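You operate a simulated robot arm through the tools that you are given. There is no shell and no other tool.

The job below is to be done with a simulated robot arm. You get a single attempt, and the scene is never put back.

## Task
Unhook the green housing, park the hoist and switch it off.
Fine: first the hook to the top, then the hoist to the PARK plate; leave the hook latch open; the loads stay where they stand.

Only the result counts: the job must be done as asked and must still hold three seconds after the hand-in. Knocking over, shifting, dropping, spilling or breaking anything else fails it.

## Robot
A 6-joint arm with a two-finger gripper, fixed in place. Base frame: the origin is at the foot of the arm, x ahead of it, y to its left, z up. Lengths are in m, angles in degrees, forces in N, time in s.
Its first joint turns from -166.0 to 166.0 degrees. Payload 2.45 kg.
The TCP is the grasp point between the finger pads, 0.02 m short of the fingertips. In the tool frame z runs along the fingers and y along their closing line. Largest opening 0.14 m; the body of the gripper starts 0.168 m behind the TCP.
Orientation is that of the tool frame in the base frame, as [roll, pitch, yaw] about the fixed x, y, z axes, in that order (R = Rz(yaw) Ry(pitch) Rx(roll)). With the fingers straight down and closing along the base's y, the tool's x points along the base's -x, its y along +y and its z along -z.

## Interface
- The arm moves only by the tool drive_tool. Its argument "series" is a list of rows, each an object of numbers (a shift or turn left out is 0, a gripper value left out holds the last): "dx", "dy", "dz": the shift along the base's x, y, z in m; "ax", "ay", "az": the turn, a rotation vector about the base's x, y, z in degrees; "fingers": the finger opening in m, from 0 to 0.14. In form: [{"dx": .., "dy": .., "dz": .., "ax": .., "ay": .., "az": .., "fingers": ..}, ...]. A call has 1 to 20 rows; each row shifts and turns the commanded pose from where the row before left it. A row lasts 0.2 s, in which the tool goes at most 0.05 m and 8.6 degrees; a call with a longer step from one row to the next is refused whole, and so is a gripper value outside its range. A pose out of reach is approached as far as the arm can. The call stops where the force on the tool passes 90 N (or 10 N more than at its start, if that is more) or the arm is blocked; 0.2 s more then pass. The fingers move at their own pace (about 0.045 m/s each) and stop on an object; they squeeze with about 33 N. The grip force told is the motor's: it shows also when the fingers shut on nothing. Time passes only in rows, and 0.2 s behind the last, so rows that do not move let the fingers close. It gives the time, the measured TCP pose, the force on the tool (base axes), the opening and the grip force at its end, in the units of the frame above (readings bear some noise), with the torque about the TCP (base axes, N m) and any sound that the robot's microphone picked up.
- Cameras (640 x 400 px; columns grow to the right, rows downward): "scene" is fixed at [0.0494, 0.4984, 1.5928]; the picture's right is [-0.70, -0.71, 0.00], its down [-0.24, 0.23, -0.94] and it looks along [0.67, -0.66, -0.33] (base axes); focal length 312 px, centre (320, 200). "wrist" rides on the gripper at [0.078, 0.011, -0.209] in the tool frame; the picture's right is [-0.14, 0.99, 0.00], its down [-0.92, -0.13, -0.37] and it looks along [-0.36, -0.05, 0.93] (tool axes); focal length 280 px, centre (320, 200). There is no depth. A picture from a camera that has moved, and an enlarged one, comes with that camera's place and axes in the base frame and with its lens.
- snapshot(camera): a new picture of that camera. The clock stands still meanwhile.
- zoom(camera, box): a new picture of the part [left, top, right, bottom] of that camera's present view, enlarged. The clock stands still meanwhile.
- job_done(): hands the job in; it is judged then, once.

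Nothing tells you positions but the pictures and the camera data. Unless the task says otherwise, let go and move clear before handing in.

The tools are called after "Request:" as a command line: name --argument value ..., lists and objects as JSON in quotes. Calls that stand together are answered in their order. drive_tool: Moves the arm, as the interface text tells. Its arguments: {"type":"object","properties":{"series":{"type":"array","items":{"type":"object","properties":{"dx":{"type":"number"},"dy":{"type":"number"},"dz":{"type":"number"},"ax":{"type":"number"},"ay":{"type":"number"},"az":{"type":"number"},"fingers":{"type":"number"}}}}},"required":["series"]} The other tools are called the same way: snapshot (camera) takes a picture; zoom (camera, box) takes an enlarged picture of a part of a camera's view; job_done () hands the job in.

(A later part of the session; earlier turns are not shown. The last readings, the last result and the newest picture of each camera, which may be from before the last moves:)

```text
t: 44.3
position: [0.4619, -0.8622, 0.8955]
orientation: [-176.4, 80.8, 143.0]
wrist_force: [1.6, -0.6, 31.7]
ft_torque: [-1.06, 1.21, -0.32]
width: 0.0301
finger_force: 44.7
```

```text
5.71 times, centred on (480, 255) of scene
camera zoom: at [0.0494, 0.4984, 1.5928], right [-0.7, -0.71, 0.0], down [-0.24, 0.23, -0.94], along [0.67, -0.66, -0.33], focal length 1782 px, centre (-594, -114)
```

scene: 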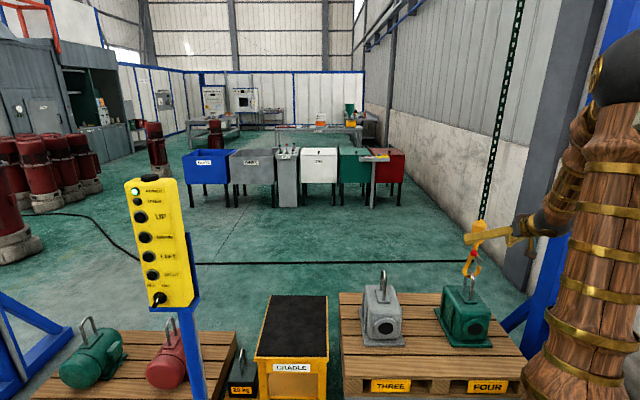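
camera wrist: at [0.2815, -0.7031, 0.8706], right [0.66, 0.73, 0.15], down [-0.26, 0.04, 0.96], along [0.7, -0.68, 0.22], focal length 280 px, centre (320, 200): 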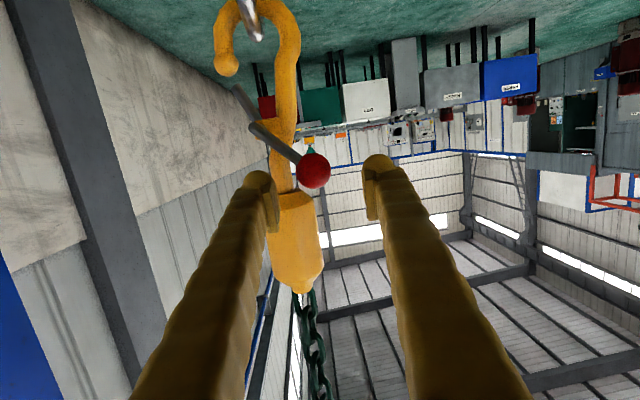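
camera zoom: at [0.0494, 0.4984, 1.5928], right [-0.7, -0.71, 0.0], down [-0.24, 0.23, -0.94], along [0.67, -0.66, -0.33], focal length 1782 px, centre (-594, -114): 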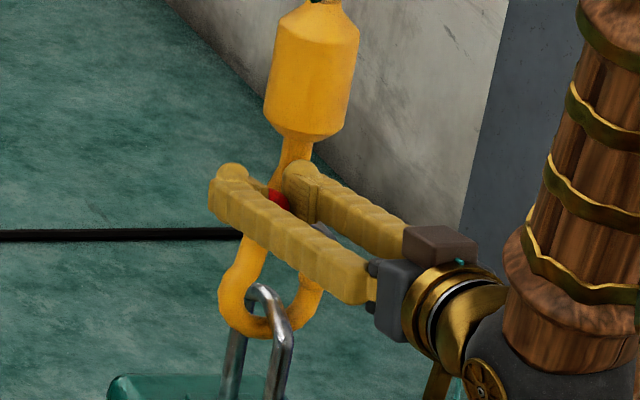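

The crank does turn this way: the gate swung outward by about 17° at around 30 N and it holds by friction. The arm of the crank would soon run into the −rail finger, so I'll release, go above with closed fingers, and press the ball further down.

Request:
drive_tool --series '[{"fingers": 0.07}, {"fingers": 0.07}, {}, {"dx": -0.0162, "dy": 0.0156}, {"dx": -0.0162, "dy": 0.0156}, {"dx": -0.0082, "dy": 0.0078, "dz": 0.01}, {"dz": 0.015, "fingers": 0.0}, {"dz": 0.016}, {}, {}, {}]'

Request:
zoom --camera "wrist" --box '[160, 0, 480, 220]'

Request:
zoom --camera "scene" --box '[445, 220, 515, 290]'

```text
t: 46.7
position: [0.422, -0.8239, 0.9352]
orientation: [-176.4, 80.8, 143.2]
wrist_force: [-0.7, -0.6, 0.4]
ft_torque: [-0.01, -0.02, -0.01]
width: 0.0001
finger_force: 27.7
```

```text
1.82 times, centred on (320, 110) of wrist
camera zoom: at [0.2623, -0.673, 0.893], right [0.66, 0.74, 0.13], down [-0.24, 0.05, 0.97], along [0.71, -0.67, 0.21], focal length 510 px, centre (320, 364)
```

zoom: 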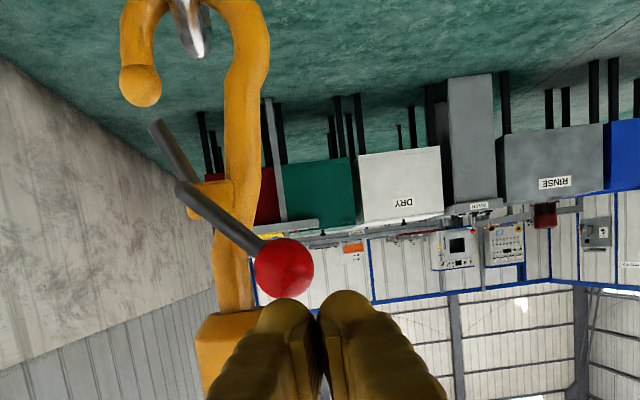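

```text
5.71 times, centred on (480, 255) of scene
camera zoom: at [0.0494, 0.4984, 1.5928], right [-0.7, -0.71, 0.0], down [-0.24, 0.23, -0.94], along [0.67, -0.66, -0.33], focal length 1782 px, centre (-594, -114)
```

zoom: 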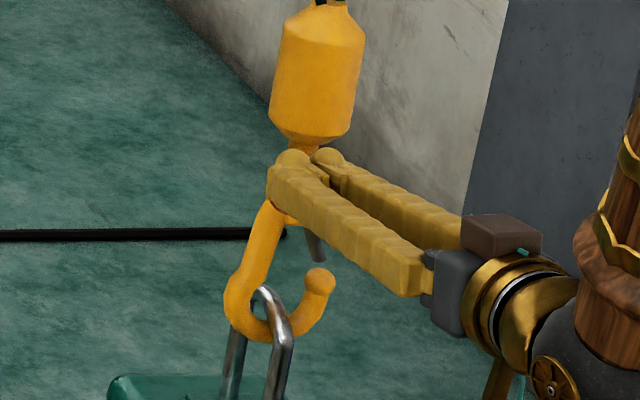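

The gate sprang back, so it's spring-loaded and must be pushed all the way, probably to a detent. I'll roll the tool 90° so the fingers close vertically: the upper finger then fits under the swivel block, and the crank arm passes between the fingers.

Request:
drive_tool --series '[{"dx": -0.0108, "dy": 0.0104}, {"dz": -0.0034, "ax": 6.16, "ay": -5.25, "az": -1.34}, {"dz": -0.0034, "ax": 6.16, "ay": -5.25, "az": -1.34}, {"dz": -0.0034, "ax": 6.16, "ay": -5.25, "az": -1.34}, {"dz": -0.0034, "ax": 6.16, "ay": -5.25, "az": -1.34}, {"dz": -0.0034, "ax": 6.16, "ay": -5.25, "az": -1.34}, {"dz": -0.0034, "ax": 6.16, "ay": -5.25, "az": -1.34}, {"dz": -0.0034, "ax": 6.16, "ay": -5.25, "az": -1.34}, {"dz": -0.0034, "ax": 6.16, "ay": -5.25, "az": -1.34}, {"dz": -0.0034, "ax": 6.16, "ay": -5.25, "az": -1.34}, {"dz": -0.0034, "ax": 6.16, "ay": -5.25, "az": -1.34}, {"dz": -0.0034, "ax": 6.16, "ay": -5.25, "az": -1.34, "fingers": 0.06}, {}, {}]'

Request:
zoom --camera "wrist" --box '[80, 0, 560, 300]'

Request:
zoom --camera "scene" --box '[445, 220, 515, 290]'

```text
t: 49.7
position: [0.4103, -0.8136, 0.899]
orientation: [99.6, 0.3, 49.4]
wrist_force: [-0.5, 0.0, 0.4]
ft_torque: [0.04, 0.02, 0.02]
width: 0.0602
finger_force: 0.0
```

```text
1.33 times, centred on (320, 150) of wrist
camera zoom: at [0.3065, -0.6207, 0.9441], right [0.04, -0.21, 0.98], down [-0.89, -0.45, -0.06], along [0.45, -0.87, -0.2], focal length 374 px, centre (320, 267)
```

zoom: 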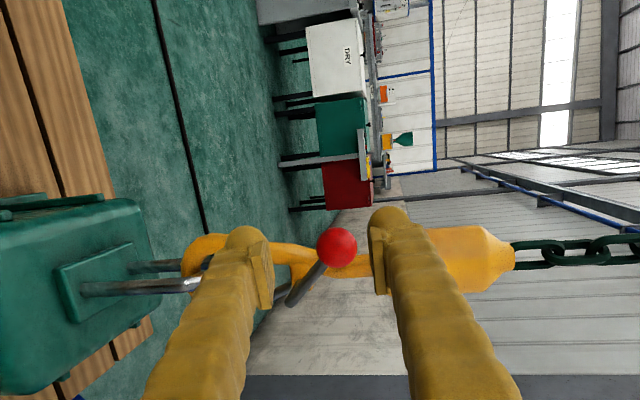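

```text
5.71 times, centred on (480, 255) of scene
camera zoom: at [0.0494, 0.4984, 1.5928], right [-0.7, -0.71, 0.0], down [-0.24, 0.23, -0.94], along [0.67, -0.66, -0.33], focal length 1782 px, centre (-594, -114)
```

zoom: 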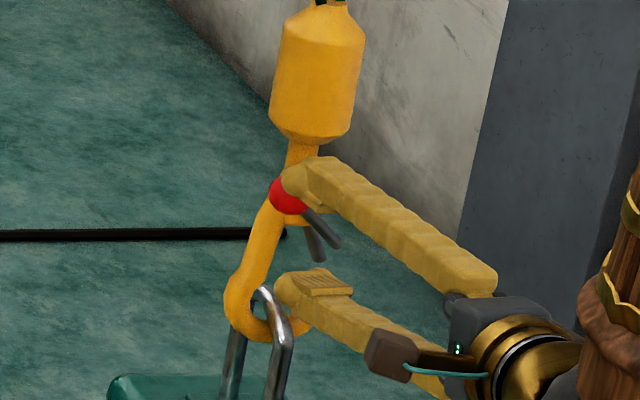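

Request:
drive_tool --series '[{"dx": 0.0118, "dy": -0.0155, "dz": -0.001, "fingers": 0.05}, {"dx": 0.0118, "dy": -0.0155, "dz": -0.001}, {}]'

Request:
zoom --camera "wrist" --box '[160, 60, 480, 280]'

Request:
zoom --camera "scene" --box '[455, 225, 505, 275]'

```text
t: 50.5
position: [0.4339, -0.8457, 0.8962]
orientation: [99.6, 0.3, 49.4]
wrist_force: [-0.2, -0.4, -0.2]
ft_torque: [-0.01, -0.02, -0.02]
width: 0.0497
finger_force: 0.0
```

```text
1.82 times, centred on (320, 170) of wrist
camera zoom: at [0.3305, -0.6519, 0.9419], right [0.04, -0.21, 0.98], down [-0.89, -0.45, -0.06], along [0.45, -0.87, -0.2], focal length 510 px, centre (320, 254)
```

zoom: 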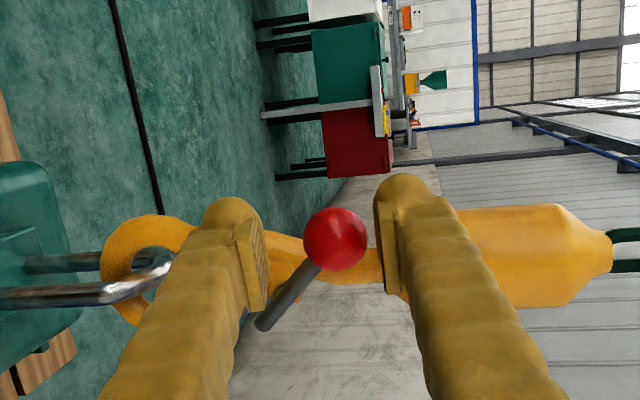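

```text
8.00 times, centred on (480, 250) of scene
camera zoom: at [0.0494, 0.4984, 1.5928], right [-0.7, -0.71, 0.0], down [-0.24, 0.23, -0.94], along [0.67, -0.66, -0.33], focal length 2495 px, centre (-960, -200)
```

zoom: 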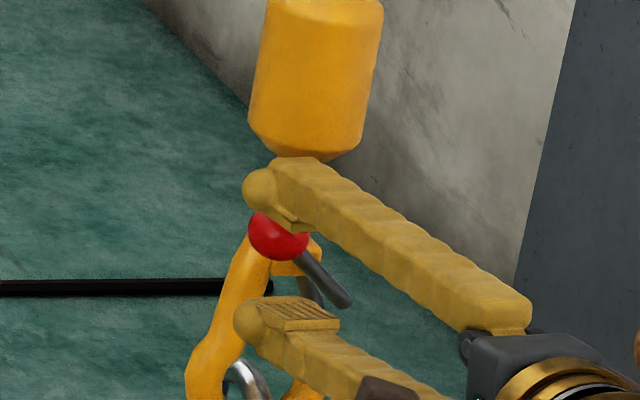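

Request:
drive_tool --series '[{"dz": 0.004, "fingers": 0.044}, {"dx": 0.008, "dy": -0.0076}, {"dx": 0.008, "dy": -0.0076}, {"dx": 0.008, "dy": -0.0076}, {}]'

Request:
zoom --camera "wrist" --box '[160, 60, 480, 280]'

Request:
zoom --camera "scene" --box '[455, 225, 505, 275]'

```text
t: 51.7
position: [0.459, -0.8662, 0.9006]
orientation: [99.6, 0.4, 49.4]
wrist_force: [0.9, 0.0, -0.3]
ft_torque: [-0.01, -0.04, -0.01]
width: 0.0438
finger_force: 0.0
```

```text
1.82 times, centred on (320, 170) of wrist
camera zoom: at [0.3547, -0.6743, 0.9462], right [0.04, -0.21, 0.98], down [-0.89, -0.45, -0.06], along [0.45, -0.87, -0.2], focal length 510 px, centre (320, 254)
```

zoom: 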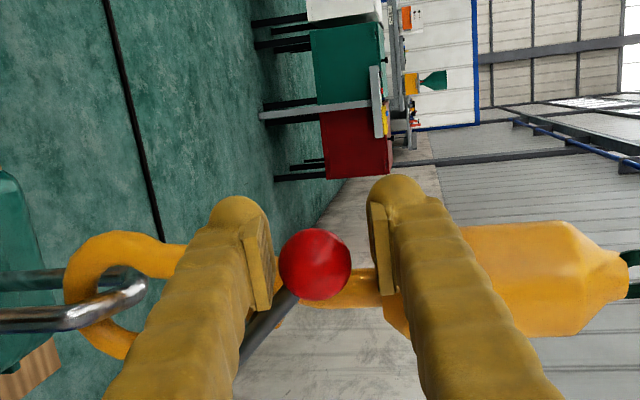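

```text
8.00 times, centred on (480, 250) of scene
camera zoom: at [0.0494, 0.4984, 1.5928], right [-0.7, -0.71, 0.0], down [-0.24, 0.23, -0.94], along [0.67, -0.66, -0.33], focal length 2495 px, centre (-960, -200)
```

zoom: 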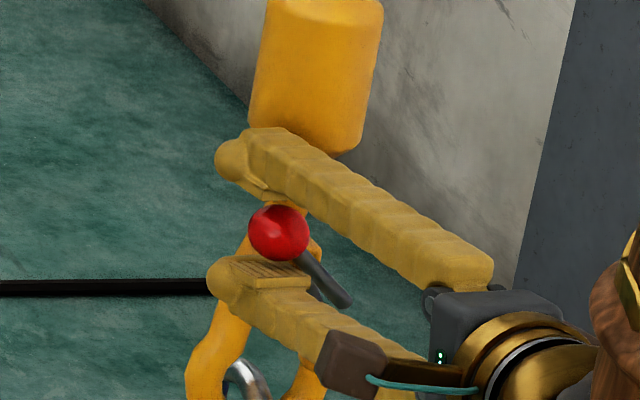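

The ball is centred between the vertically closing fingers at TCP depth. I'll grip it and then follow the arc down and around.

Request:
drive_tool --series '[{"fingers": 0.036}, {"fingers": 0.03}, {"fingers": 0.022}, {"fingers": 0.012}, {}]'

Request:
zoom --camera "wrist" --box '[160, 60, 480, 280]'

```text
t: 52.9
position: [0.4584, -0.867, 0.8978]
orientation: [99.8, 0.3, 49.4]
wrist_force: [-0.7, 0.9, -35.3]
ft_torque: [0.38, -0.53, 0.02]
width: 0.028
finger_force: 37.8
```

```text
1.82 times, centred on (320, 170) of wrist
camera zoom: at [0.3545, -0.6741, 0.9448], right [0.04, -0.21, 0.98], down [-0.89, -0.45, -0.06], along [0.45, -0.87, -0.21], focal length 510 px, centre (320, 254)
```

zoom: 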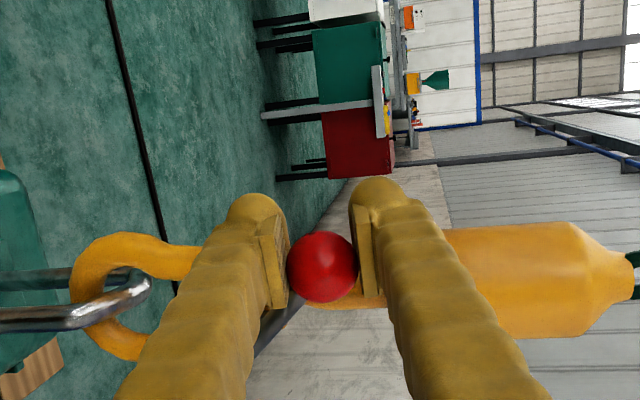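

Request:
drive_tool --series '[{"dx": 0.0019, "dy": 0.002, "dz": -0.005}, {"dx": 0.0019, "dy": 0.002, "dz": -0.005}, {"dx": 0.0019, "dy": 0.002, "dz": -0.005}, {"dx": 0.0012, "dy": 0.0012, "dz": -0.0046}, {"dx": 0.0012, "dy": 0.0012, "dz": -0.0046}, {"dx": 0.0012, "dy": 0.0012, "dz": -0.0046}]'

Request:
zoom --camera "wrist" --box '[160, 60, 480, 280]'

Request:
zoom --camera "scene" --box '[445, 220, 515, 290]'

```text
t: 54.3
position: [0.4683, -0.8573, 0.8724]
orientation: [99.5, 0.3, 49.6]
wrist_force: [17.6, -0.2, 15.5]
ft_torque: [-0.6, 0.54, -0.02]
width: 0.0276
finger_force: 44.6
```

```text
1.82 times, centred on (320, 170) of wrist
camera zoom: at [0.364, -0.6647, 0.9174], right [0.04, -0.21, 0.98], down [-0.89, -0.45, -0.06], along [0.45, -0.87, -0.2], focal length 510 px, centre (320, 254)
```

zoom: 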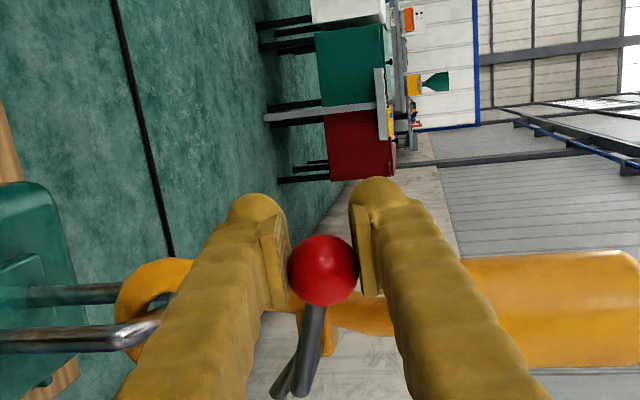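

```text
5.71 times, centred on (480, 255) of scene
camera zoom: at [0.0494, 0.4984, 1.5928], right [-0.7, -0.71, 0.0], down [-0.24, 0.23, -0.94], along [0.67, -0.66, -0.33], focal length 1782 px, centre (-594, -114)
```

zoom: 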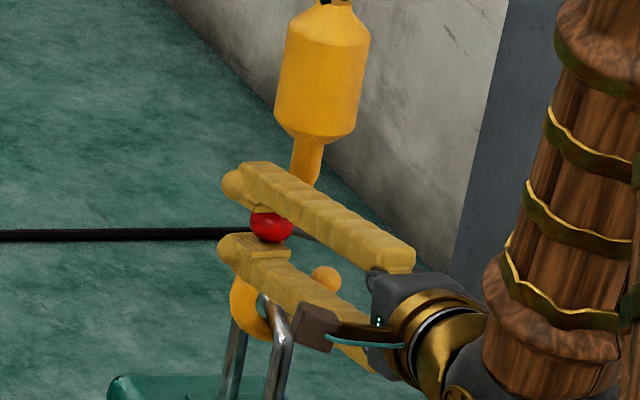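

Request:
drive_tool --series '[{"dx": 0.003, "dz": -0.004}, {"dx": 0.003, "dz": -0.005}, {"dx": 0.0, "dz": -0.005}, {}]'

Request:
zoom --camera "wrist" --box '[160, 60, 480, 280]'

Request:
zoom --camera "scene" --box '[445, 220, 515, 290]'

```text
t: 55.3
position: [0.4728, -0.8568, 0.8573]
orientation: [99.6, 0.3, 49.4]
wrist_force: [0.9, -0.2, 7.2]
ft_torque: [-0.34, 0.37, -0.35]
width: 0.0276
finger_force: 44.8
```

```text
1.82 times, centred on (320, 170) of wrist
camera zoom: at [0.3695, -0.6647, 0.903], right [0.04, -0.21, 0.98], down [-0.89, -0.45, -0.06], along [0.45, -0.87, -0.2], focal length 510 px, centre (320, 254)
```

zoom: 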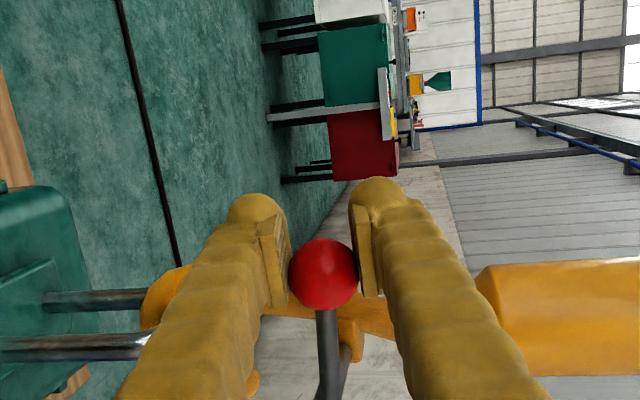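

```text
5.71 times, centred on (480, 255) of scene
camera zoom: at [0.0494, 0.4984, 1.5928], right [-0.7, -0.71, 0.0], down [-0.24, 0.23, -0.94], along [0.67, -0.66, -0.33], focal length 1782 px, centre (-594, -114)
```

zoom: 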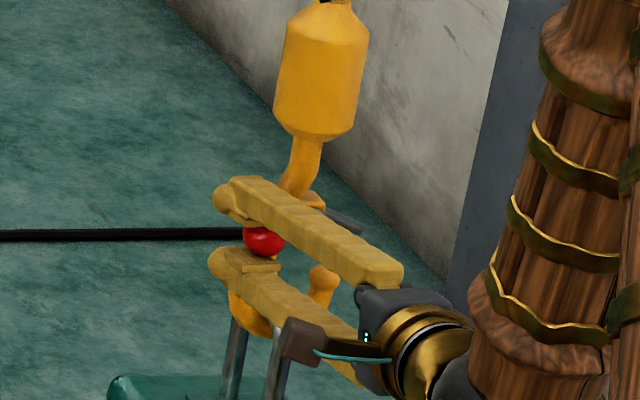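

The gate now points nearly sideways, and the resisting force has dropped to 7 N, so it seems to pass over a peak. Continuing.

Request:
drive_tool --series '[{"dx": 0.0, "dy": 0.0, "dz": -0.005}, {"dx": -0.001, "dy": -0.001, "dz": -0.005}, {"dx": -0.001, "dy": -0.001, "dz": -0.005}, {}]'

Request:
zoom --camera "wrist" --box '[160, 60, 480, 280]'

Request:
zoom --camera "scene" --box '[445, 220, 515, 290]'

```text
t: 56.3
position: [0.4715, -0.8592, 0.8437]
orientation: [99.6, 0.3, 49.4]
wrist_force: [9.9, 4.9, 7.9]
ft_torque: [-0.5, 0.39, -0.1]
width: 0.0277
finger_force: 45.0
```

```text
1.82 times, centred on (320, 170) of wrist
camera zoom: at [0.3678, -0.6659, 0.888], right [0.04, -0.21, 0.98], down [-0.89, -0.45, -0.06], along [0.45, -0.87, -0.2], focal length 510 px, centre (320, 254)
```

zoom: 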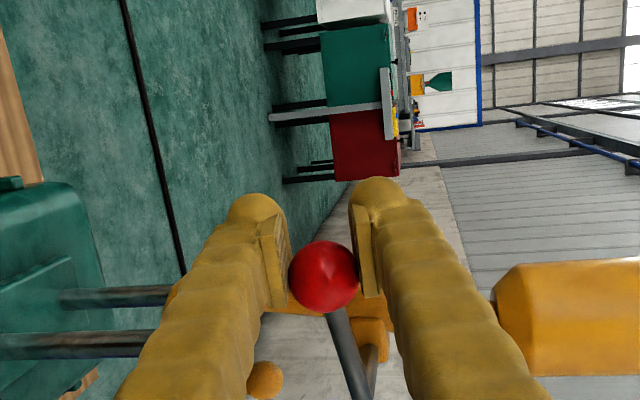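

```text
5.71 times, centred on (480, 255) of scene
camera zoom: at [0.0494, 0.4984, 1.5928], right [-0.7, -0.71, 0.0], down [-0.24, 0.23, -0.94], along [0.67, -0.66, -0.33], focal length 1782 px, centre (-594, -114)
```

zoom: 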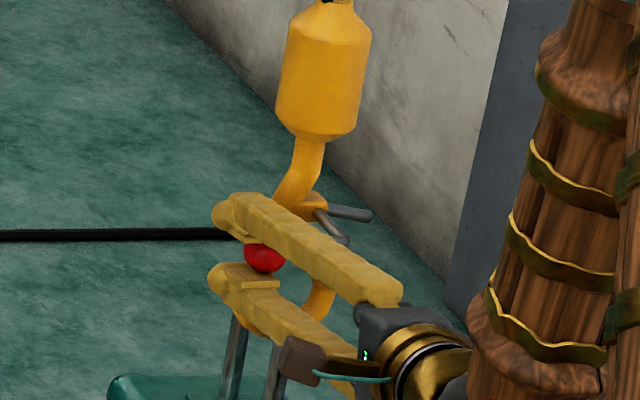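

Request:
drive_tool --series '[{"dx": 0.002, "dy": 0.002, "dz": -0.004}, {"dx": 0.002, "dy": 0.002, "dz": -0.005}, {"dx": 0.0, "dy": 0.0, "dz": -0.005}, {}]'

Request:
zoom --camera "wrist" --box '[160, 60, 480, 280]'

Request:
zoom --camera "scene" --box '[445, 220, 515, 290]'

```text
t: 57.3
position: [0.4745, -0.8554, 0.8294]
orientation: [99.6, 0.4, 49.4]
wrist_force: [0.5, 0.6, 9.2]
ft_torque: [-0.49, 0.51, -0.26]
width: 0.0276
finger_force: 45.1
```

```text
1.82 times, centred on (320, 170) of wrist
camera zoom: at [0.3716, -0.6623, 0.8745], right [0.04, -0.21, 0.98], down [-0.89, -0.45, -0.06], along [0.45, -0.87, -0.2], focal length 510 px, centre (320, 254)
```

zoom: 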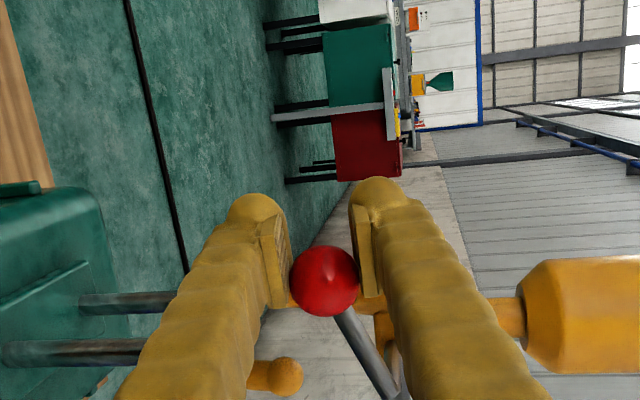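

```text
5.71 times, centred on (480, 255) of scene
camera zoom: at [0.0494, 0.4984, 1.5928], right [-0.7, -0.71, 0.0], down [-0.24, 0.23, -0.94], along [0.67, -0.66, -0.33], focal length 1782 px, centre (-594, -114)
```

zoom: 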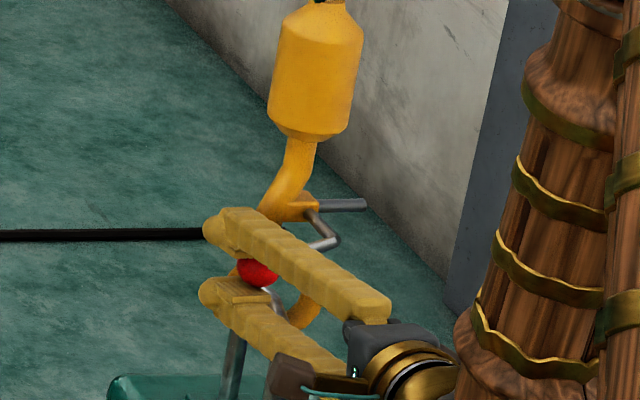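

Request:
drive_tool --series '[{"dx": -0.001, "dy": -0.001, "dz": -0.004}, {"dx": -0.001, "dy": -0.001, "dz": -0.005}, {}]'

Request:
zoom --camera "scene" --box '[445, 220, 515, 290]'

```text
t: 58.1
position: [0.4735, -0.8582, 0.8197]
orientation: [99.5, 0.3, 49.5]
wrist_force: [0.0, 0.6, 9.6]
ft_torque: [-0.51, 0.51, -0.3]
width: 0.0278
finger_force: 45.1
```

```text
5.71 times, centred on (480, 255) of scene
camera zoom: at [0.0494, 0.4984, 1.5928], right [-0.7, -0.71, 0.0], down [-0.24, 0.23, -0.94], along [0.67, -0.66, -0.33], focal length 1782 px, centre (-594, -114)
```

zoom: 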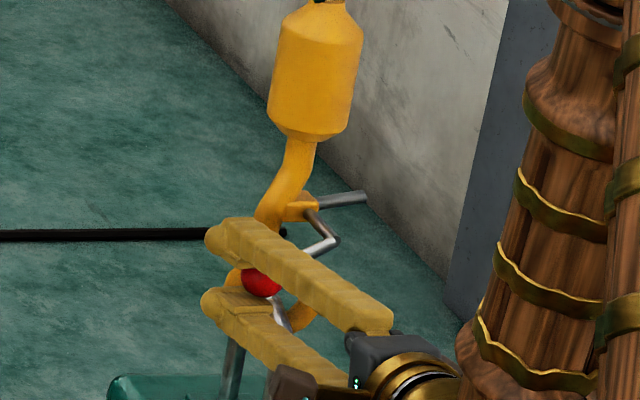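

Request:
drive_tool --series '[{"dx": -0.0018, "dy": -0.0019, "dz": -0.004}, {"dx": -0.0018, "dy": -0.0019, "dz": -0.004}, {"dx": -0.0018, "dy": -0.0019, "dz": -0.004}, {}]'

Request:
zoom --camera "scene" --box '[445, 220, 515, 290]'

```text
t: 59.1
position: [0.4693, -0.8631, 0.8095]
orientation: [99.5, 0.3, 49.4]
wrist_force: [0.5, -0.8, 19.4]
ft_torque: [-0.37, 0.49, -0.15]
width: 0.0272
finger_force: 45.2
```

```text
5.71 times, centred on (480, 255) of scene
camera zoom: at [0.0494, 0.4984, 1.5928], right [-0.7, -0.71, 0.0], down [-0.24, 0.23, -0.94], along [0.67, -0.66, -0.33], focal length 1782 px, centre (-594, -114)
```

zoom: 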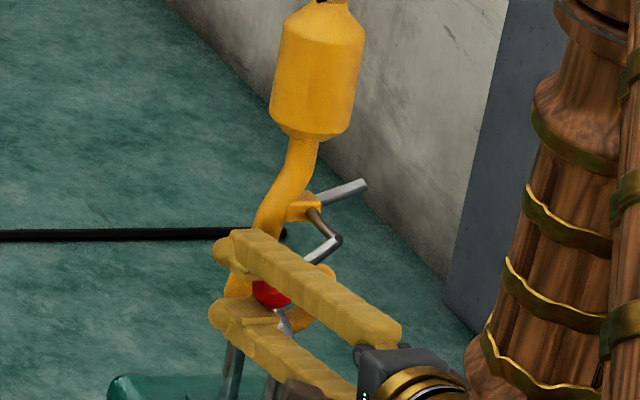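

Request:
drive_tool --series '[{"dx": -0.0018, "dy": -0.0019, "dz": -0.004}, {"dx": -0.0012, "dy": -0.0013, "dz": -0.003}, {}]'

Request:
zoom --camera "scene" --box '[445, 220, 515, 290]'

```text
t: 60.0
position: [0.4646, -0.8693, 0.8091]
orientation: [98.7, 0.6, 49.4]
wrist_force: [0.2, -0.7, 19.5]
ft_torque: [-0.43, 0.48, -0.46]
width: 0.0269
finger_force: 45.2
stopped in row 3: the force on the tool passed its limit at 91 N (the readings are from after the stop); the commanded pose is now the measured one
```

```text
5.71 times, centred on (480, 255) of scene
camera zoom: at [0.0494, 0.4984, 1.5928], right [-0.7, -0.71, 0.0], down [-0.24, 0.23, -0.94], along [0.67, -0.66, -0.33], focal length 1782 px, centre (-594, -114)
```

zoom: 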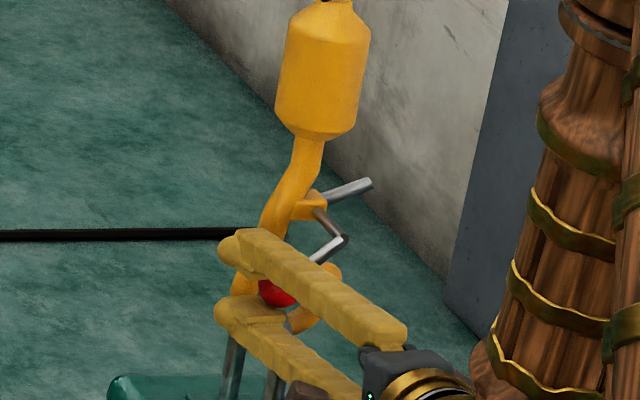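

That's the end stop of the latch. I'll open the fingers gently and see whether the latch stays open.

Request:
drive_tool --series '[{"fingers": 0.034}, {"fingers": 0.04}, {"fingers": 0.044}, {}]'

Request:
zoom --camera "scene" --box '[445, 220, 515, 290]'

Request:
zoom --camera "wrist" --box '[160, 60, 480, 280]'

```text
t: 61.0
position: [0.4677, -0.8684, 0.8048]
orientation: [99.1, 0.5, 49.5]
wrist_force: [-0.2, -0.1, -0.3]
ft_torque: [0.01, -0.02, 0.02]
width: 0.0437
finger_force: 0.1
```

```text
5.71 times, centred on (480, 255) of scene
camera zoom: at [0.0494, 0.4984, 1.5928], right [-0.7, -0.71, 0.0], down [-0.24, 0.23, -0.94], along [0.67, -0.66, -0.33], focal length 1782 px, centre (-594, -114)
```

zoom: 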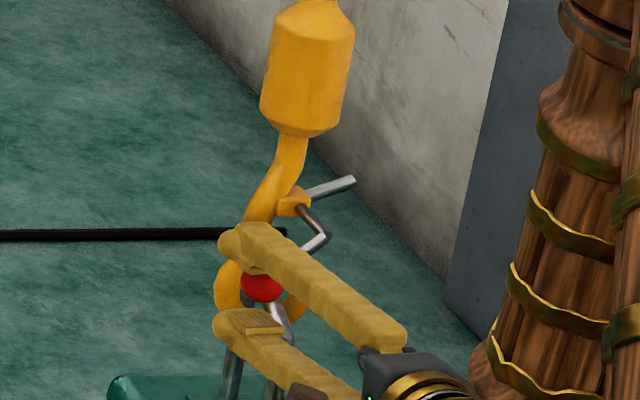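

```text
1.82 times, centred on (320, 170) of wrist
camera zoom: at [0.3618, -0.6746, 0.8495], right [0.03, -0.2, 0.98], down [-0.89, -0.45, -0.06], along [0.45, -0.87, -0.19], focal length 510 px, centre (320, 254)
```

zoom: 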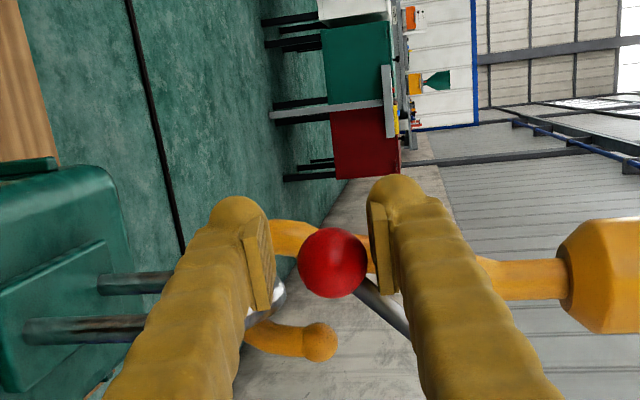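

The latch stays open on its own. I'll back straight out and check.

Request:
drive_tool --series '[{"dx": -0.0108, "dy": 0.0104}, {"dx": -0.0144, "dy": 0.0138}, {"dx": -0.018, "dy": 0.0173}, {"dx": -0.018, "dy": 0.0173}, {"dx": -0.018, "dy": 0.0173}, {"dx": -0.018, "dy": 0.0173}, {}]'

Request:
zoom --camera "scene" --box '[445, 220, 515, 290]'

Request:
snapshot --camera "wrist"

```text
t: 62.6
position: [0.3689, -0.7745, 0.8069]
orientation: [99.0, 0.5, 49.3]
wrist_force: [-0.5, 0.4, -0.4]
ft_torque: [-0.02, 0.01, 0.01]
width: 0.044
finger_force: 0.1
```

```text
5.71 times, centred on (480, 255) of scene
camera zoom: at [0.0494, 0.4984, 1.5928], right [-0.7, -0.71, 0.0], down [-0.24, 0.23, -0.94], along [0.67, -0.66, -0.33], focal length 1782 px, centre (-594, -114)
```

zoom: 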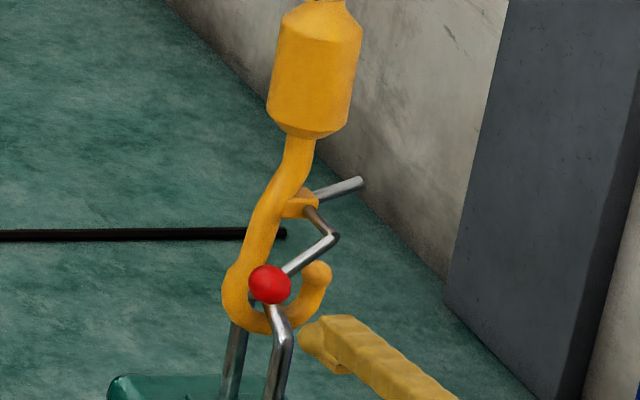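

```text
taken
camera wrist: at [0.2645, -0.5809, 0.8504], right [0.03, -0.2, 0.98], down [-0.89, -0.45, -0.06], along [0.45, -0.87, -0.19], focal length 280 px, centre (320, 200)
```

wrist: 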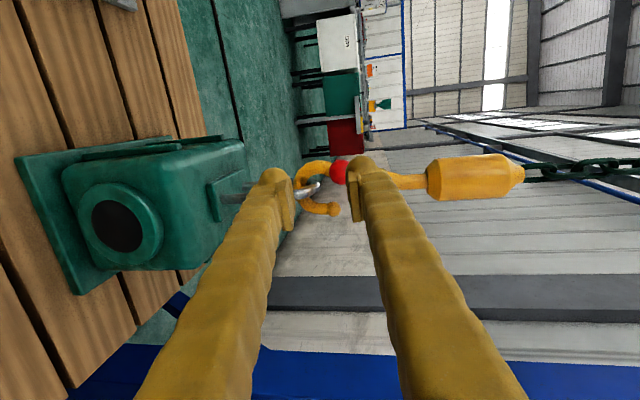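

The latch stands open. Before lowering, I need to know whether the handle ball would foul the bail, so I'll swing the camera round to a side view along the rail.

Request:
drive_tool --series '[{"dx": 0.0215, "dy": 0.0136, "dz": 0.009, "az": -6.5}, {"dx": 0.0215, "dy": 0.0136, "dz": 0.009, "az": -6.5}, {"dx": 0.0215, "dy": 0.0136, "dz": 0.009, "az": -6.5}, {"dx": 0.0215, "dy": 0.0136, "dz": 0.009, "az": -6.5}, {"dx": 0.0215, "dy": 0.0136, "dz": 0.009, "az": -6.5}, {"dx": 0.0215, "dy": 0.0136, "dz": 0.009, "az": -6.5, "fingers": 0.14}, {"dx": 0.0215, "dy": 0.0136, "dz": 0.009, "az": -6.5}, {}]'

Request:
snapshot --camera "wrist"

Request:
snapshot --camera "scene"

```text
t: 64.4
position: [0.4026, -0.7507, 0.8258]
orientation: [99.0, 0.5, 37.3]
wrist_force: [0.0, 0.2, -0.1]
ft_torque: [0.02, 0.01, 0.03]
width: 0.1146
finger_force: 0.0
out of reach, approached as far as the arm can: row 2, 3, 4, 5, 6, 7
```

```text
taken
camera wrist: at [0.3417, -0.5406, 0.8683], right [-0.01, -0.2, 0.98], down [-0.97, -0.25, -0.06], along [0.26, -0.95, -0.19], focal length 280 px, centre (320, 200)
```

wrist: 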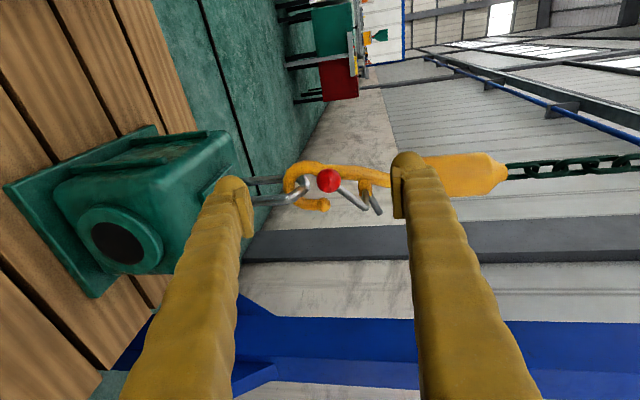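

```text
taken
```

scene: 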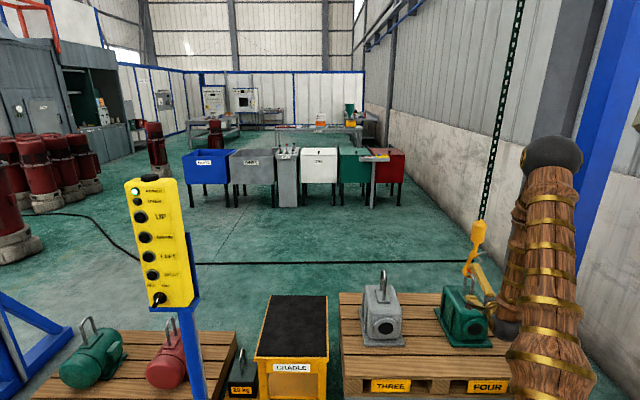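

Request:
zoom --camera "wrist" --box '[230, 120, 430, 245]'

Request:
zoom --camera "scene" --box '[455, 235, 505, 285]'

```text
3.20 times, centred on (330, 182) of wrist
camera zoom: at [0.3417, -0.5406, 0.8683], right [-0.01, -0.2, 0.98], down [-0.97, -0.25, -0.06], along [0.26, -0.95, -0.19], focal length 897 px, centre (288, 256)
```

zoom: 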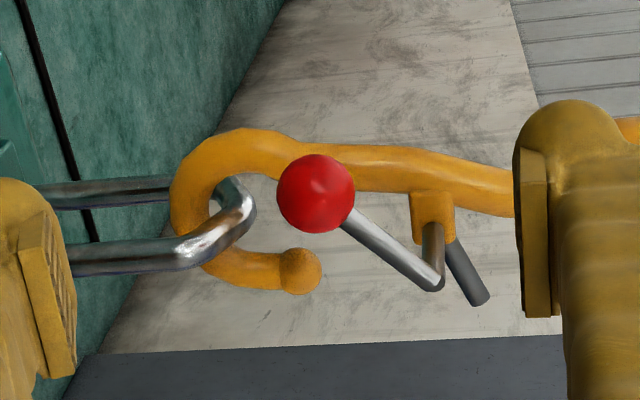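

```text
8.00 times, centred on (480, 260) of scene
camera zoom: at [0.0494, 0.4984, 1.5928], right [-0.7, -0.71, 0.0], down [-0.24, 0.23, -0.94], along [0.67, -0.66, -0.33], focal length 2495 px, centre (-960, -280)
```

zoom: 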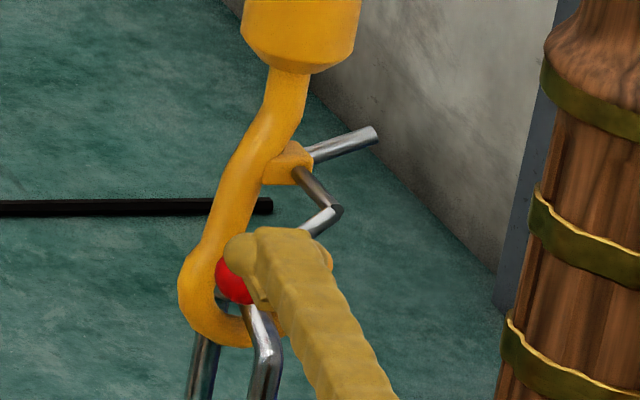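

The bail's near leg sits close behind the crank handle, so I'll lower the hook in small steps and watch with the scene camera. The buttons triangulate to a vertical face: UP z≈1.276, DOWN 1.218, LEFT 1.158, RIGHT 1.10, all at about (0.925, 0.30), facing −d. First I'll test where the commanded pose is now.

Request:
drive_tool --series '[{"dz": 0.02, "fingers": 0.14}]'

```text
t: 64.8
position: [0.403, -0.7516, 0.8439]
orientation: [99.2, 0.4, 37.3]
wrist_force: [-0.6, -0.7, 0.0]
ft_torque: [-0.02, 0.02, 0.01]
width: 0.14
finger_force: 0.1
```

Request:
drive_tool --series '[{"dz": 0.04, "dx": 0.004, "dy": 0.002, "az": 1.0}, {"dz": 0.04, "dx": 0.004, "dy": 0.002, "az": 1.0}, {"dz": 0.04, "dx": 0.004, "dy": 0.002, "az": 1.0}, {"dz": 0.04, "dx": 0.004, "dy": 0.002, "az": 1.0}, {"dz": 0.04, "dx": 0.004, "dy": 0.002, "az": 1.0}, {"dz": 0.04, "dx": 0.004, "dy": 0.002, "az": 1.0}, {"dz": 0.04, "dx": 0.004, "dy": 0.002, "az": 1.0}, {"dz": 0.04, "dx": 0.004, "dy": 0.002, "az": 1.0}, {"dz": 0.04, "dx": 0.004, "dy": 0.002, "az": 1.0}]'

Request:
snapshot --camera "scene"

Request:
zoom --camera "scene" --box '[455, 230, 505, 280]'

```text
t: 66.8
position: [0.4398, -0.7339, 1.2047]
orientation: [99.0, 0.3, 46.2]
wrist_force: [0.5, 0.8, 0.2]
ft_torque: [0.04, -0.02, 0.0]
width: 0.1399
finger_force: 0.1
```

```text
taken
```

scene: 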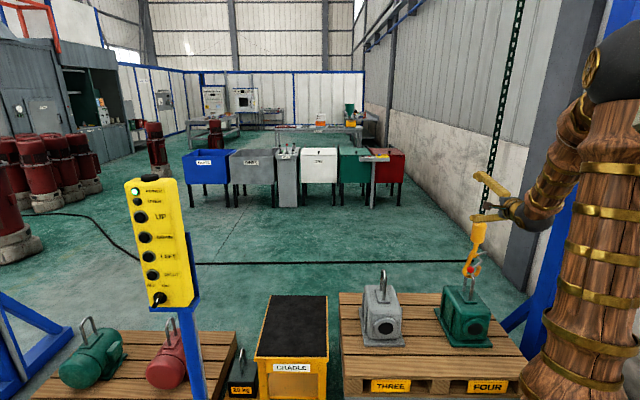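

```text
8.00 times, centred on (480, 255) of scene
camera zoom: at [0.0494, 0.4984, 1.5928], right [-0.7, -0.71, 0.0], down [-0.24, 0.23, -0.94], along [0.67, -0.66, -0.33], focal length 2495 px, centre (-960, -240)
```

zoom: 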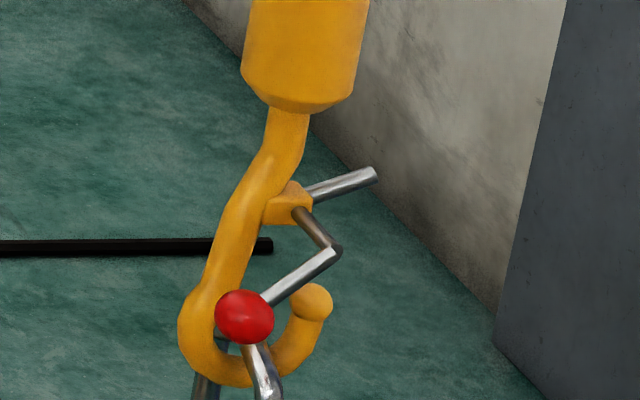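

Latch still open. Now I'll swing along an arc of about 0.86 m radius towards the pendant, keeping the tool aimed along the pressing direction.

Request:
drive_tool --series '[{"dx": 0.038, "dy": 0.0242}, {"dx": 0.0367, "dy": 0.0262}, {"dx": 0.0352, "dy": 0.028}, {"dx": 0.0337, "dy": 0.0298}, {"dx": 0.0321, "dy": 0.0316}, {"dx": 0.0304, "dy": 0.0332}, {"dx": 0.0287, "dy": 0.0347}, {"dx": 0.0268, "dy": 0.0362}, {"dx": 0.0248, "dy": 0.0376}, {"dx": 0.0229, "dy": 0.0388}, {"dx": 0.0208, "dy": 0.0399, "fingers": 0.0}, {"dx": 0.0186, "dy": 0.041}, {"dx": 0.0165, "dy": 0.0419}, {"dx": 0.0143, "dy": 0.0427}, {"dx": 0.0121, "dy": 0.0433}, {"dx": 0.0097, "dy": 0.044}, {"dx": 0.0074, "dy": 0.0444}, {"dx": 0.0051, "dy": 0.0447}, {"dx": 0.0028, "dy": 0.045}]'

Request:
snapshot --camera "scene"

Request:
snapshot --camera "wrist"

```text
t: 70.5
position: [0.5888, -0.4669, 1.1935]
orientation: [110.2, -2.0, 53.7]
wrist_force: [0.7, -0.1, -0.6]
ft_torque: [-0.05, 0.0, 0.0]
width: 0.0
finger_force: 4.2
out of reach, approached as far as the arm can: row 4, 5, 6, 7, 8, 9, 10, 11, 12, 13, 14, 15, 16, 17, 18
stopped in row 18: the arm was blocked; the commanded pose is now the measured one
```

```text
taken
```

scene: 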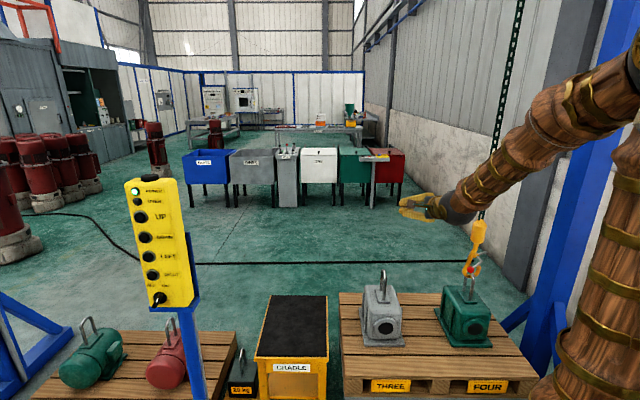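

```text
taken
camera wrist: at [0.478, -0.2925, 1.2788], right [0.18, -0.34, 0.92], down [-0.86, -0.51, -0.02], along [0.48, -0.79, -0.38], focal length 280 px, centre (320, 200)
```

wrist: 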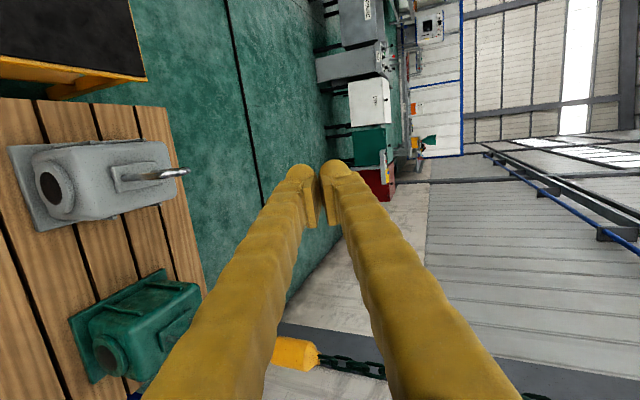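

The wrist is straight there and can't pass through that pose, so I'll take another way: pitch the tool well down first, swing round with it bent, and then tilt it towards the pendant face.

Request:
drive_tool --series '[{"dz": 0.015, "ax": 4.4, "ay": 6.0}, {"dz": 0.015, "ax": 4.4, "ay": 6.0}, {"dz": 0.015, "ax": 4.4, "ay": 6.0}, {"dz": 0.015, "ax": 4.4, "ay": 6.0}, {"dz": 0.015, "ax": 4.4, "ay": 6.0}, {"dz": 0.015, "ax": 4.4, "ay": 6.0}, {}]'

Request:
snapshot --camera "wrist"

Request:
snapshot --camera "scene"

```text
t: 72.0
position: [0.6064, -0.4459, 1.2621]
orientation: [139.7, -5.5, 55.9]
wrist_force: [0.0, -0.8, 0.6]
ft_torque: [0.04, -0.06, 0.04]
width: 0.0001
finger_force: 29.9
out of reach, approached as far as the arm can: row 2, 3, 4
```

```text
taken
camera wrist: at [0.536, -0.3233, 1.4357], right [0.51, -0.59, 0.62], down [-0.8, -0.59, 0.11], along [0.3, -0.56, -0.77], focal length 280 px, centre (320, 200)
```

wrist: 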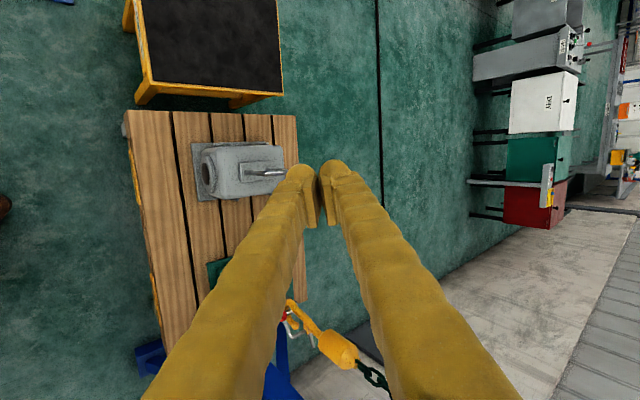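

```text
taken
```

scene: 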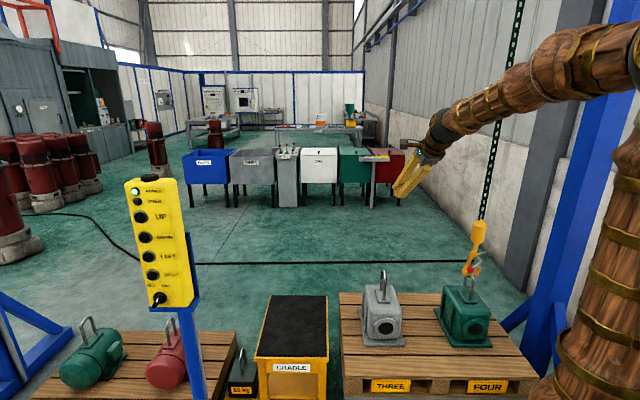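

Request:
drive_tool --series '[{"dz": 0.02, "dx": 0.01, "ax": 3.7, "ay": 7.0}, {"dz": 0.02, "dx": 0.01, "ax": 3.7, "ay": 7.0}, {"dz": 0.02, "dx": 0.01, "ax": 3.7, "ay": 7.0}, {}]'

```text
t: 73.0
position: [0.6375, -0.4467, 1.3203]
orientation: [163.5, -2.5, 54.3]
wrist_force: [-0.6, -0.7, 0.5]
ft_torque: [0.03, 0.01, 0.01]
width: 0.0001
finger_force: 29.4
```

Request:
drive_tool --series '[{"dx": 0.0227, "dy": 0.0343, "dz": 0.005, "az": 3}, {"dx": 0.0209, "dy": 0.0354, "dz": 0.005, "az": 3}, {"dx": 0.019, "dy": 0.0365, "dz": 0.005, "az": 3}, {"dx": 0.017, "dy": 0.0374, "dz": 0.005, "az": 3}, {"dx": 0.0151, "dy": 0.0382, "dz": 0.005, "az": 3}, {"dx": 0.013, "dy": 0.039, "dz": 0.005, "az": 3}, {"dx": 0.011, "dy": 0.0396, "dz": 0.005, "az": 3}, {"dx": 0.0089, "dy": 0.0401, "dz": 0.005, "az": 3}, {"dx": 0.0068, "dy": 0.0405, "dz": 0.005, "az": 3}, {"dx": 0.0046, "dy": 0.0409, "dz": 0.005, "az": 3}, {"dx": 0.0025, "dy": 0.041, "az": 3}, {"dx": 0.0004, "dy": 0.0411, "az": 3}, {"dx": -0.0018, "dy": 0.0411, "az": 3}]'

Request:
snapshot --camera "scene"

Request:
snapshot --camera "wrist"

```text
t: 75.8
position: [0.776, 0.0582, 1.3701]
orientation: [163.4, -2.5, 93.4]
wrist_force: [0.4, 0.1, 0.5]
ft_torque: [-0.04, 0.0, 0.04]
width: 0.0
finger_force: 29.9
```

```text
taken
```

scene: 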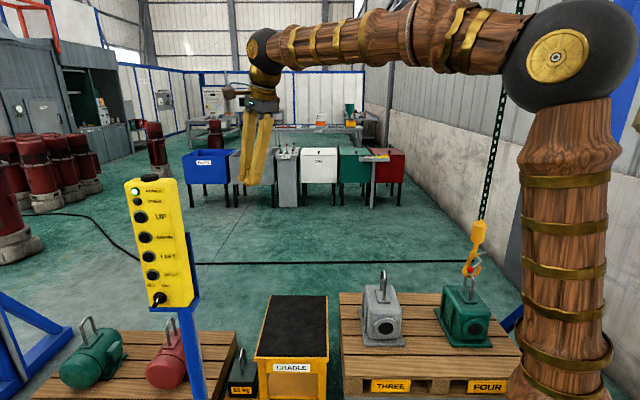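

```text
taken
camera wrist: at [0.7237, 0.1252, 1.5773], right [0.96, -0.09, 0.28], down [-0.17, -0.95, 0.28], along [0.24, -0.31, -0.92], focal length 280 px, centre (320, 200)
```

wrist: 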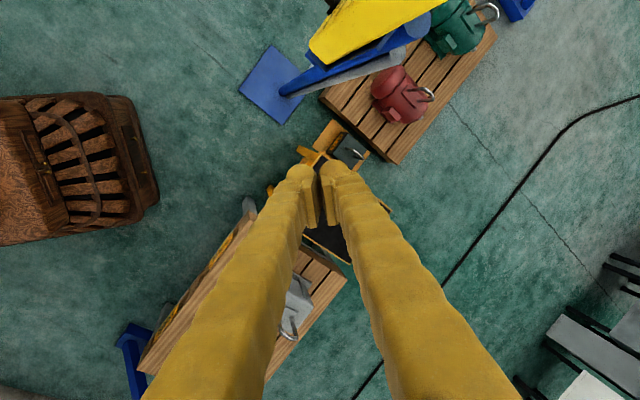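

The swing worked. Next I'll yaw the tool 45° and back away from the face plane, then tilt it towards the pendant face while moving in front of it.

Request:
drive_tool --series '[{"dx": -0.0168, "dy": 0.0162, "az": 7.5}, {"dx": -0.0168, "dy": 0.0162, "az": 7.5}, {"dx": -0.0168, "dy": 0.0162, "az": 7.5}, {"dx": -0.0168, "dy": 0.0162, "az": 7.5}, {"dx": -0.0168, "dy": 0.0162, "az": 7.5}, {"dx": -0.0168, "dy": 0.0162, "az": 7.5}, {}]'

```text
t: 77.5
position: [0.6761, 0.1556, 1.3703]
orientation: [163.4, -2.5, 138.4]
wrist_force: [-0.3, 0.3, 0.6]
ft_torque: [0.0, 0.04, -0.01]
width: 0.0002
finger_force: 29.4
```

Request:
drive_tool --series '[{"dx": 0.0251, "dy": 0.0263, "dz": -0.015, "ax": -6.37, "ay": -4.1, "az": -2.09}, {"dx": 0.0251, "dy": 0.0263, "dz": -0.015, "ax": -6.37, "ay": -4.1, "az": -2.09}, {"dx": 0.0251, "dy": 0.0263, "dz": -0.015, "ax": -6.37, "ay": -4.1, "az": -2.09}, {"dx": 0.0251, "dy": 0.0263, "dz": -0.015, "ax": -6.37, "ay": -4.1, "az": -2.09}, {"dx": 0.0251, "dy": 0.0263, "dz": -0.015, "ax": -6.37, "ay": -4.1, "az": -2.09}, {}]'

Request:
snapshot --camera "scene"

Request:
snapshot --camera "wrist"

```text
t: 78.8
position: [0.8027, 0.2872, 1.2959]
orientation: [170.9, 34.6, 129.6]
wrist_force: [0.1, 0.5, -1.0]
ft_torque: [-0.01, 0.0, -0.02]
width: 0.0
finger_force: 29.9
```

```text
taken
```

scene: 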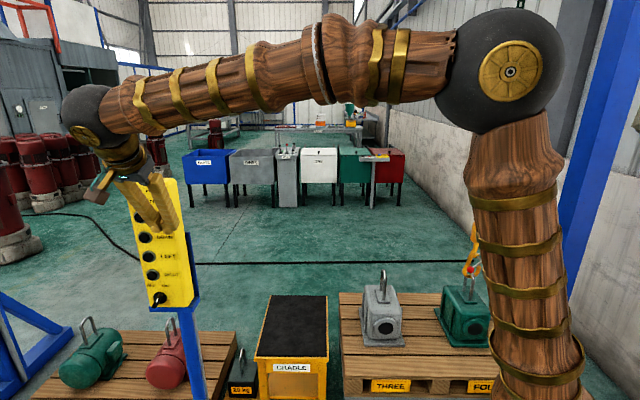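

```text
taken
camera wrist: at [0.6681, 0.4143, 1.4228], right [0.77, 0.61, 0.21], down [0.22, -0.55, 0.81], along [0.6, -0.58, -0.55], focal length 280 px, centre (320, 200)
```

wrist: 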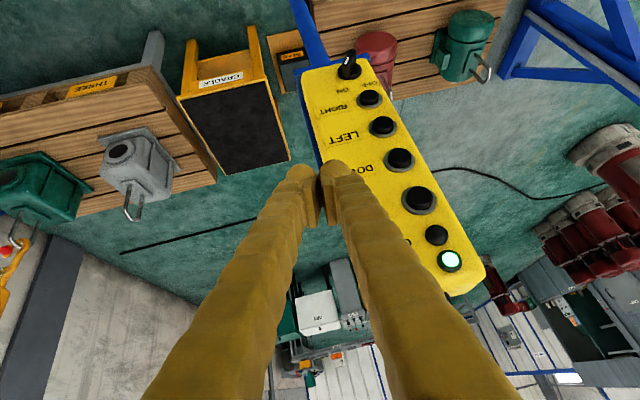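

The pendant face is squarely in view, confirming it faces −d. I'll tilt the tool further towards level and centre in front of DOWN, still clear of it.

Request:
drive_tool --series '[{"dx": 0.0161, "dy": 0.0168, "dz": -0.02, "ax": -5.6, "ay": -5.9}, {"dx": 0.0161, "dy": 0.0168, "dz": -0.02, "ax": -5.6, "ay": -5.9}, {"dx": 0.0161, "dy": 0.0168, "dz": -0.02, "ax": -5.6, "ay": -5.9}, {"dx": 0.0161, "dy": 0.0168, "dz": -0.02, "ax": -5.6, "ay": -5.9}, {}]'

Request:
snapshot --camera "wrist"

Request:
snapshot --camera "scene"

```text
t: 80.0
position: [0.8651, 0.3538, 1.2164]
orientation: [161.5, 66.7, 121.9]
wrist_force: [-0.2, 0.5, -0.2]
ft_torque: [-0.04, 0.0, -0.02]
width: 0.0002
finger_force: 29.6
```

```text
taken
camera wrist: at [0.7035, 0.5076, 1.2237], right [0.67, 0.7, 0.25], down [-0.16, -0.19, 0.97], along [0.72, -0.69, -0.02], focal length 280 px, centre (320, 200)
```

wrist: 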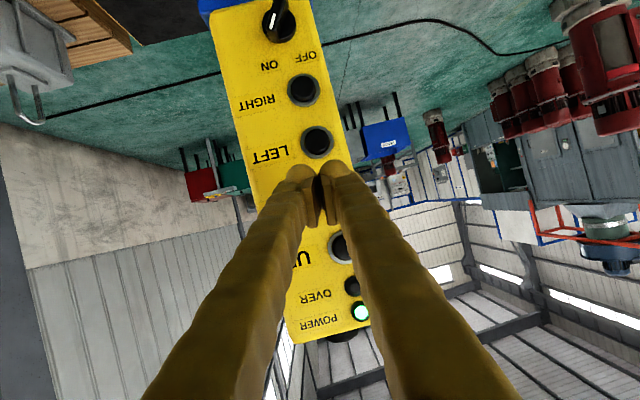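

```text
taken
```

scene: 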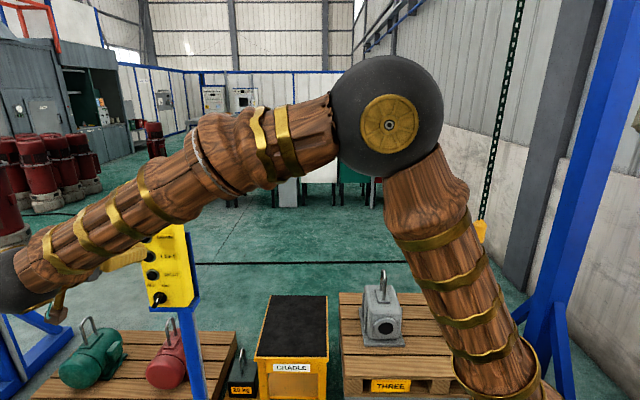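

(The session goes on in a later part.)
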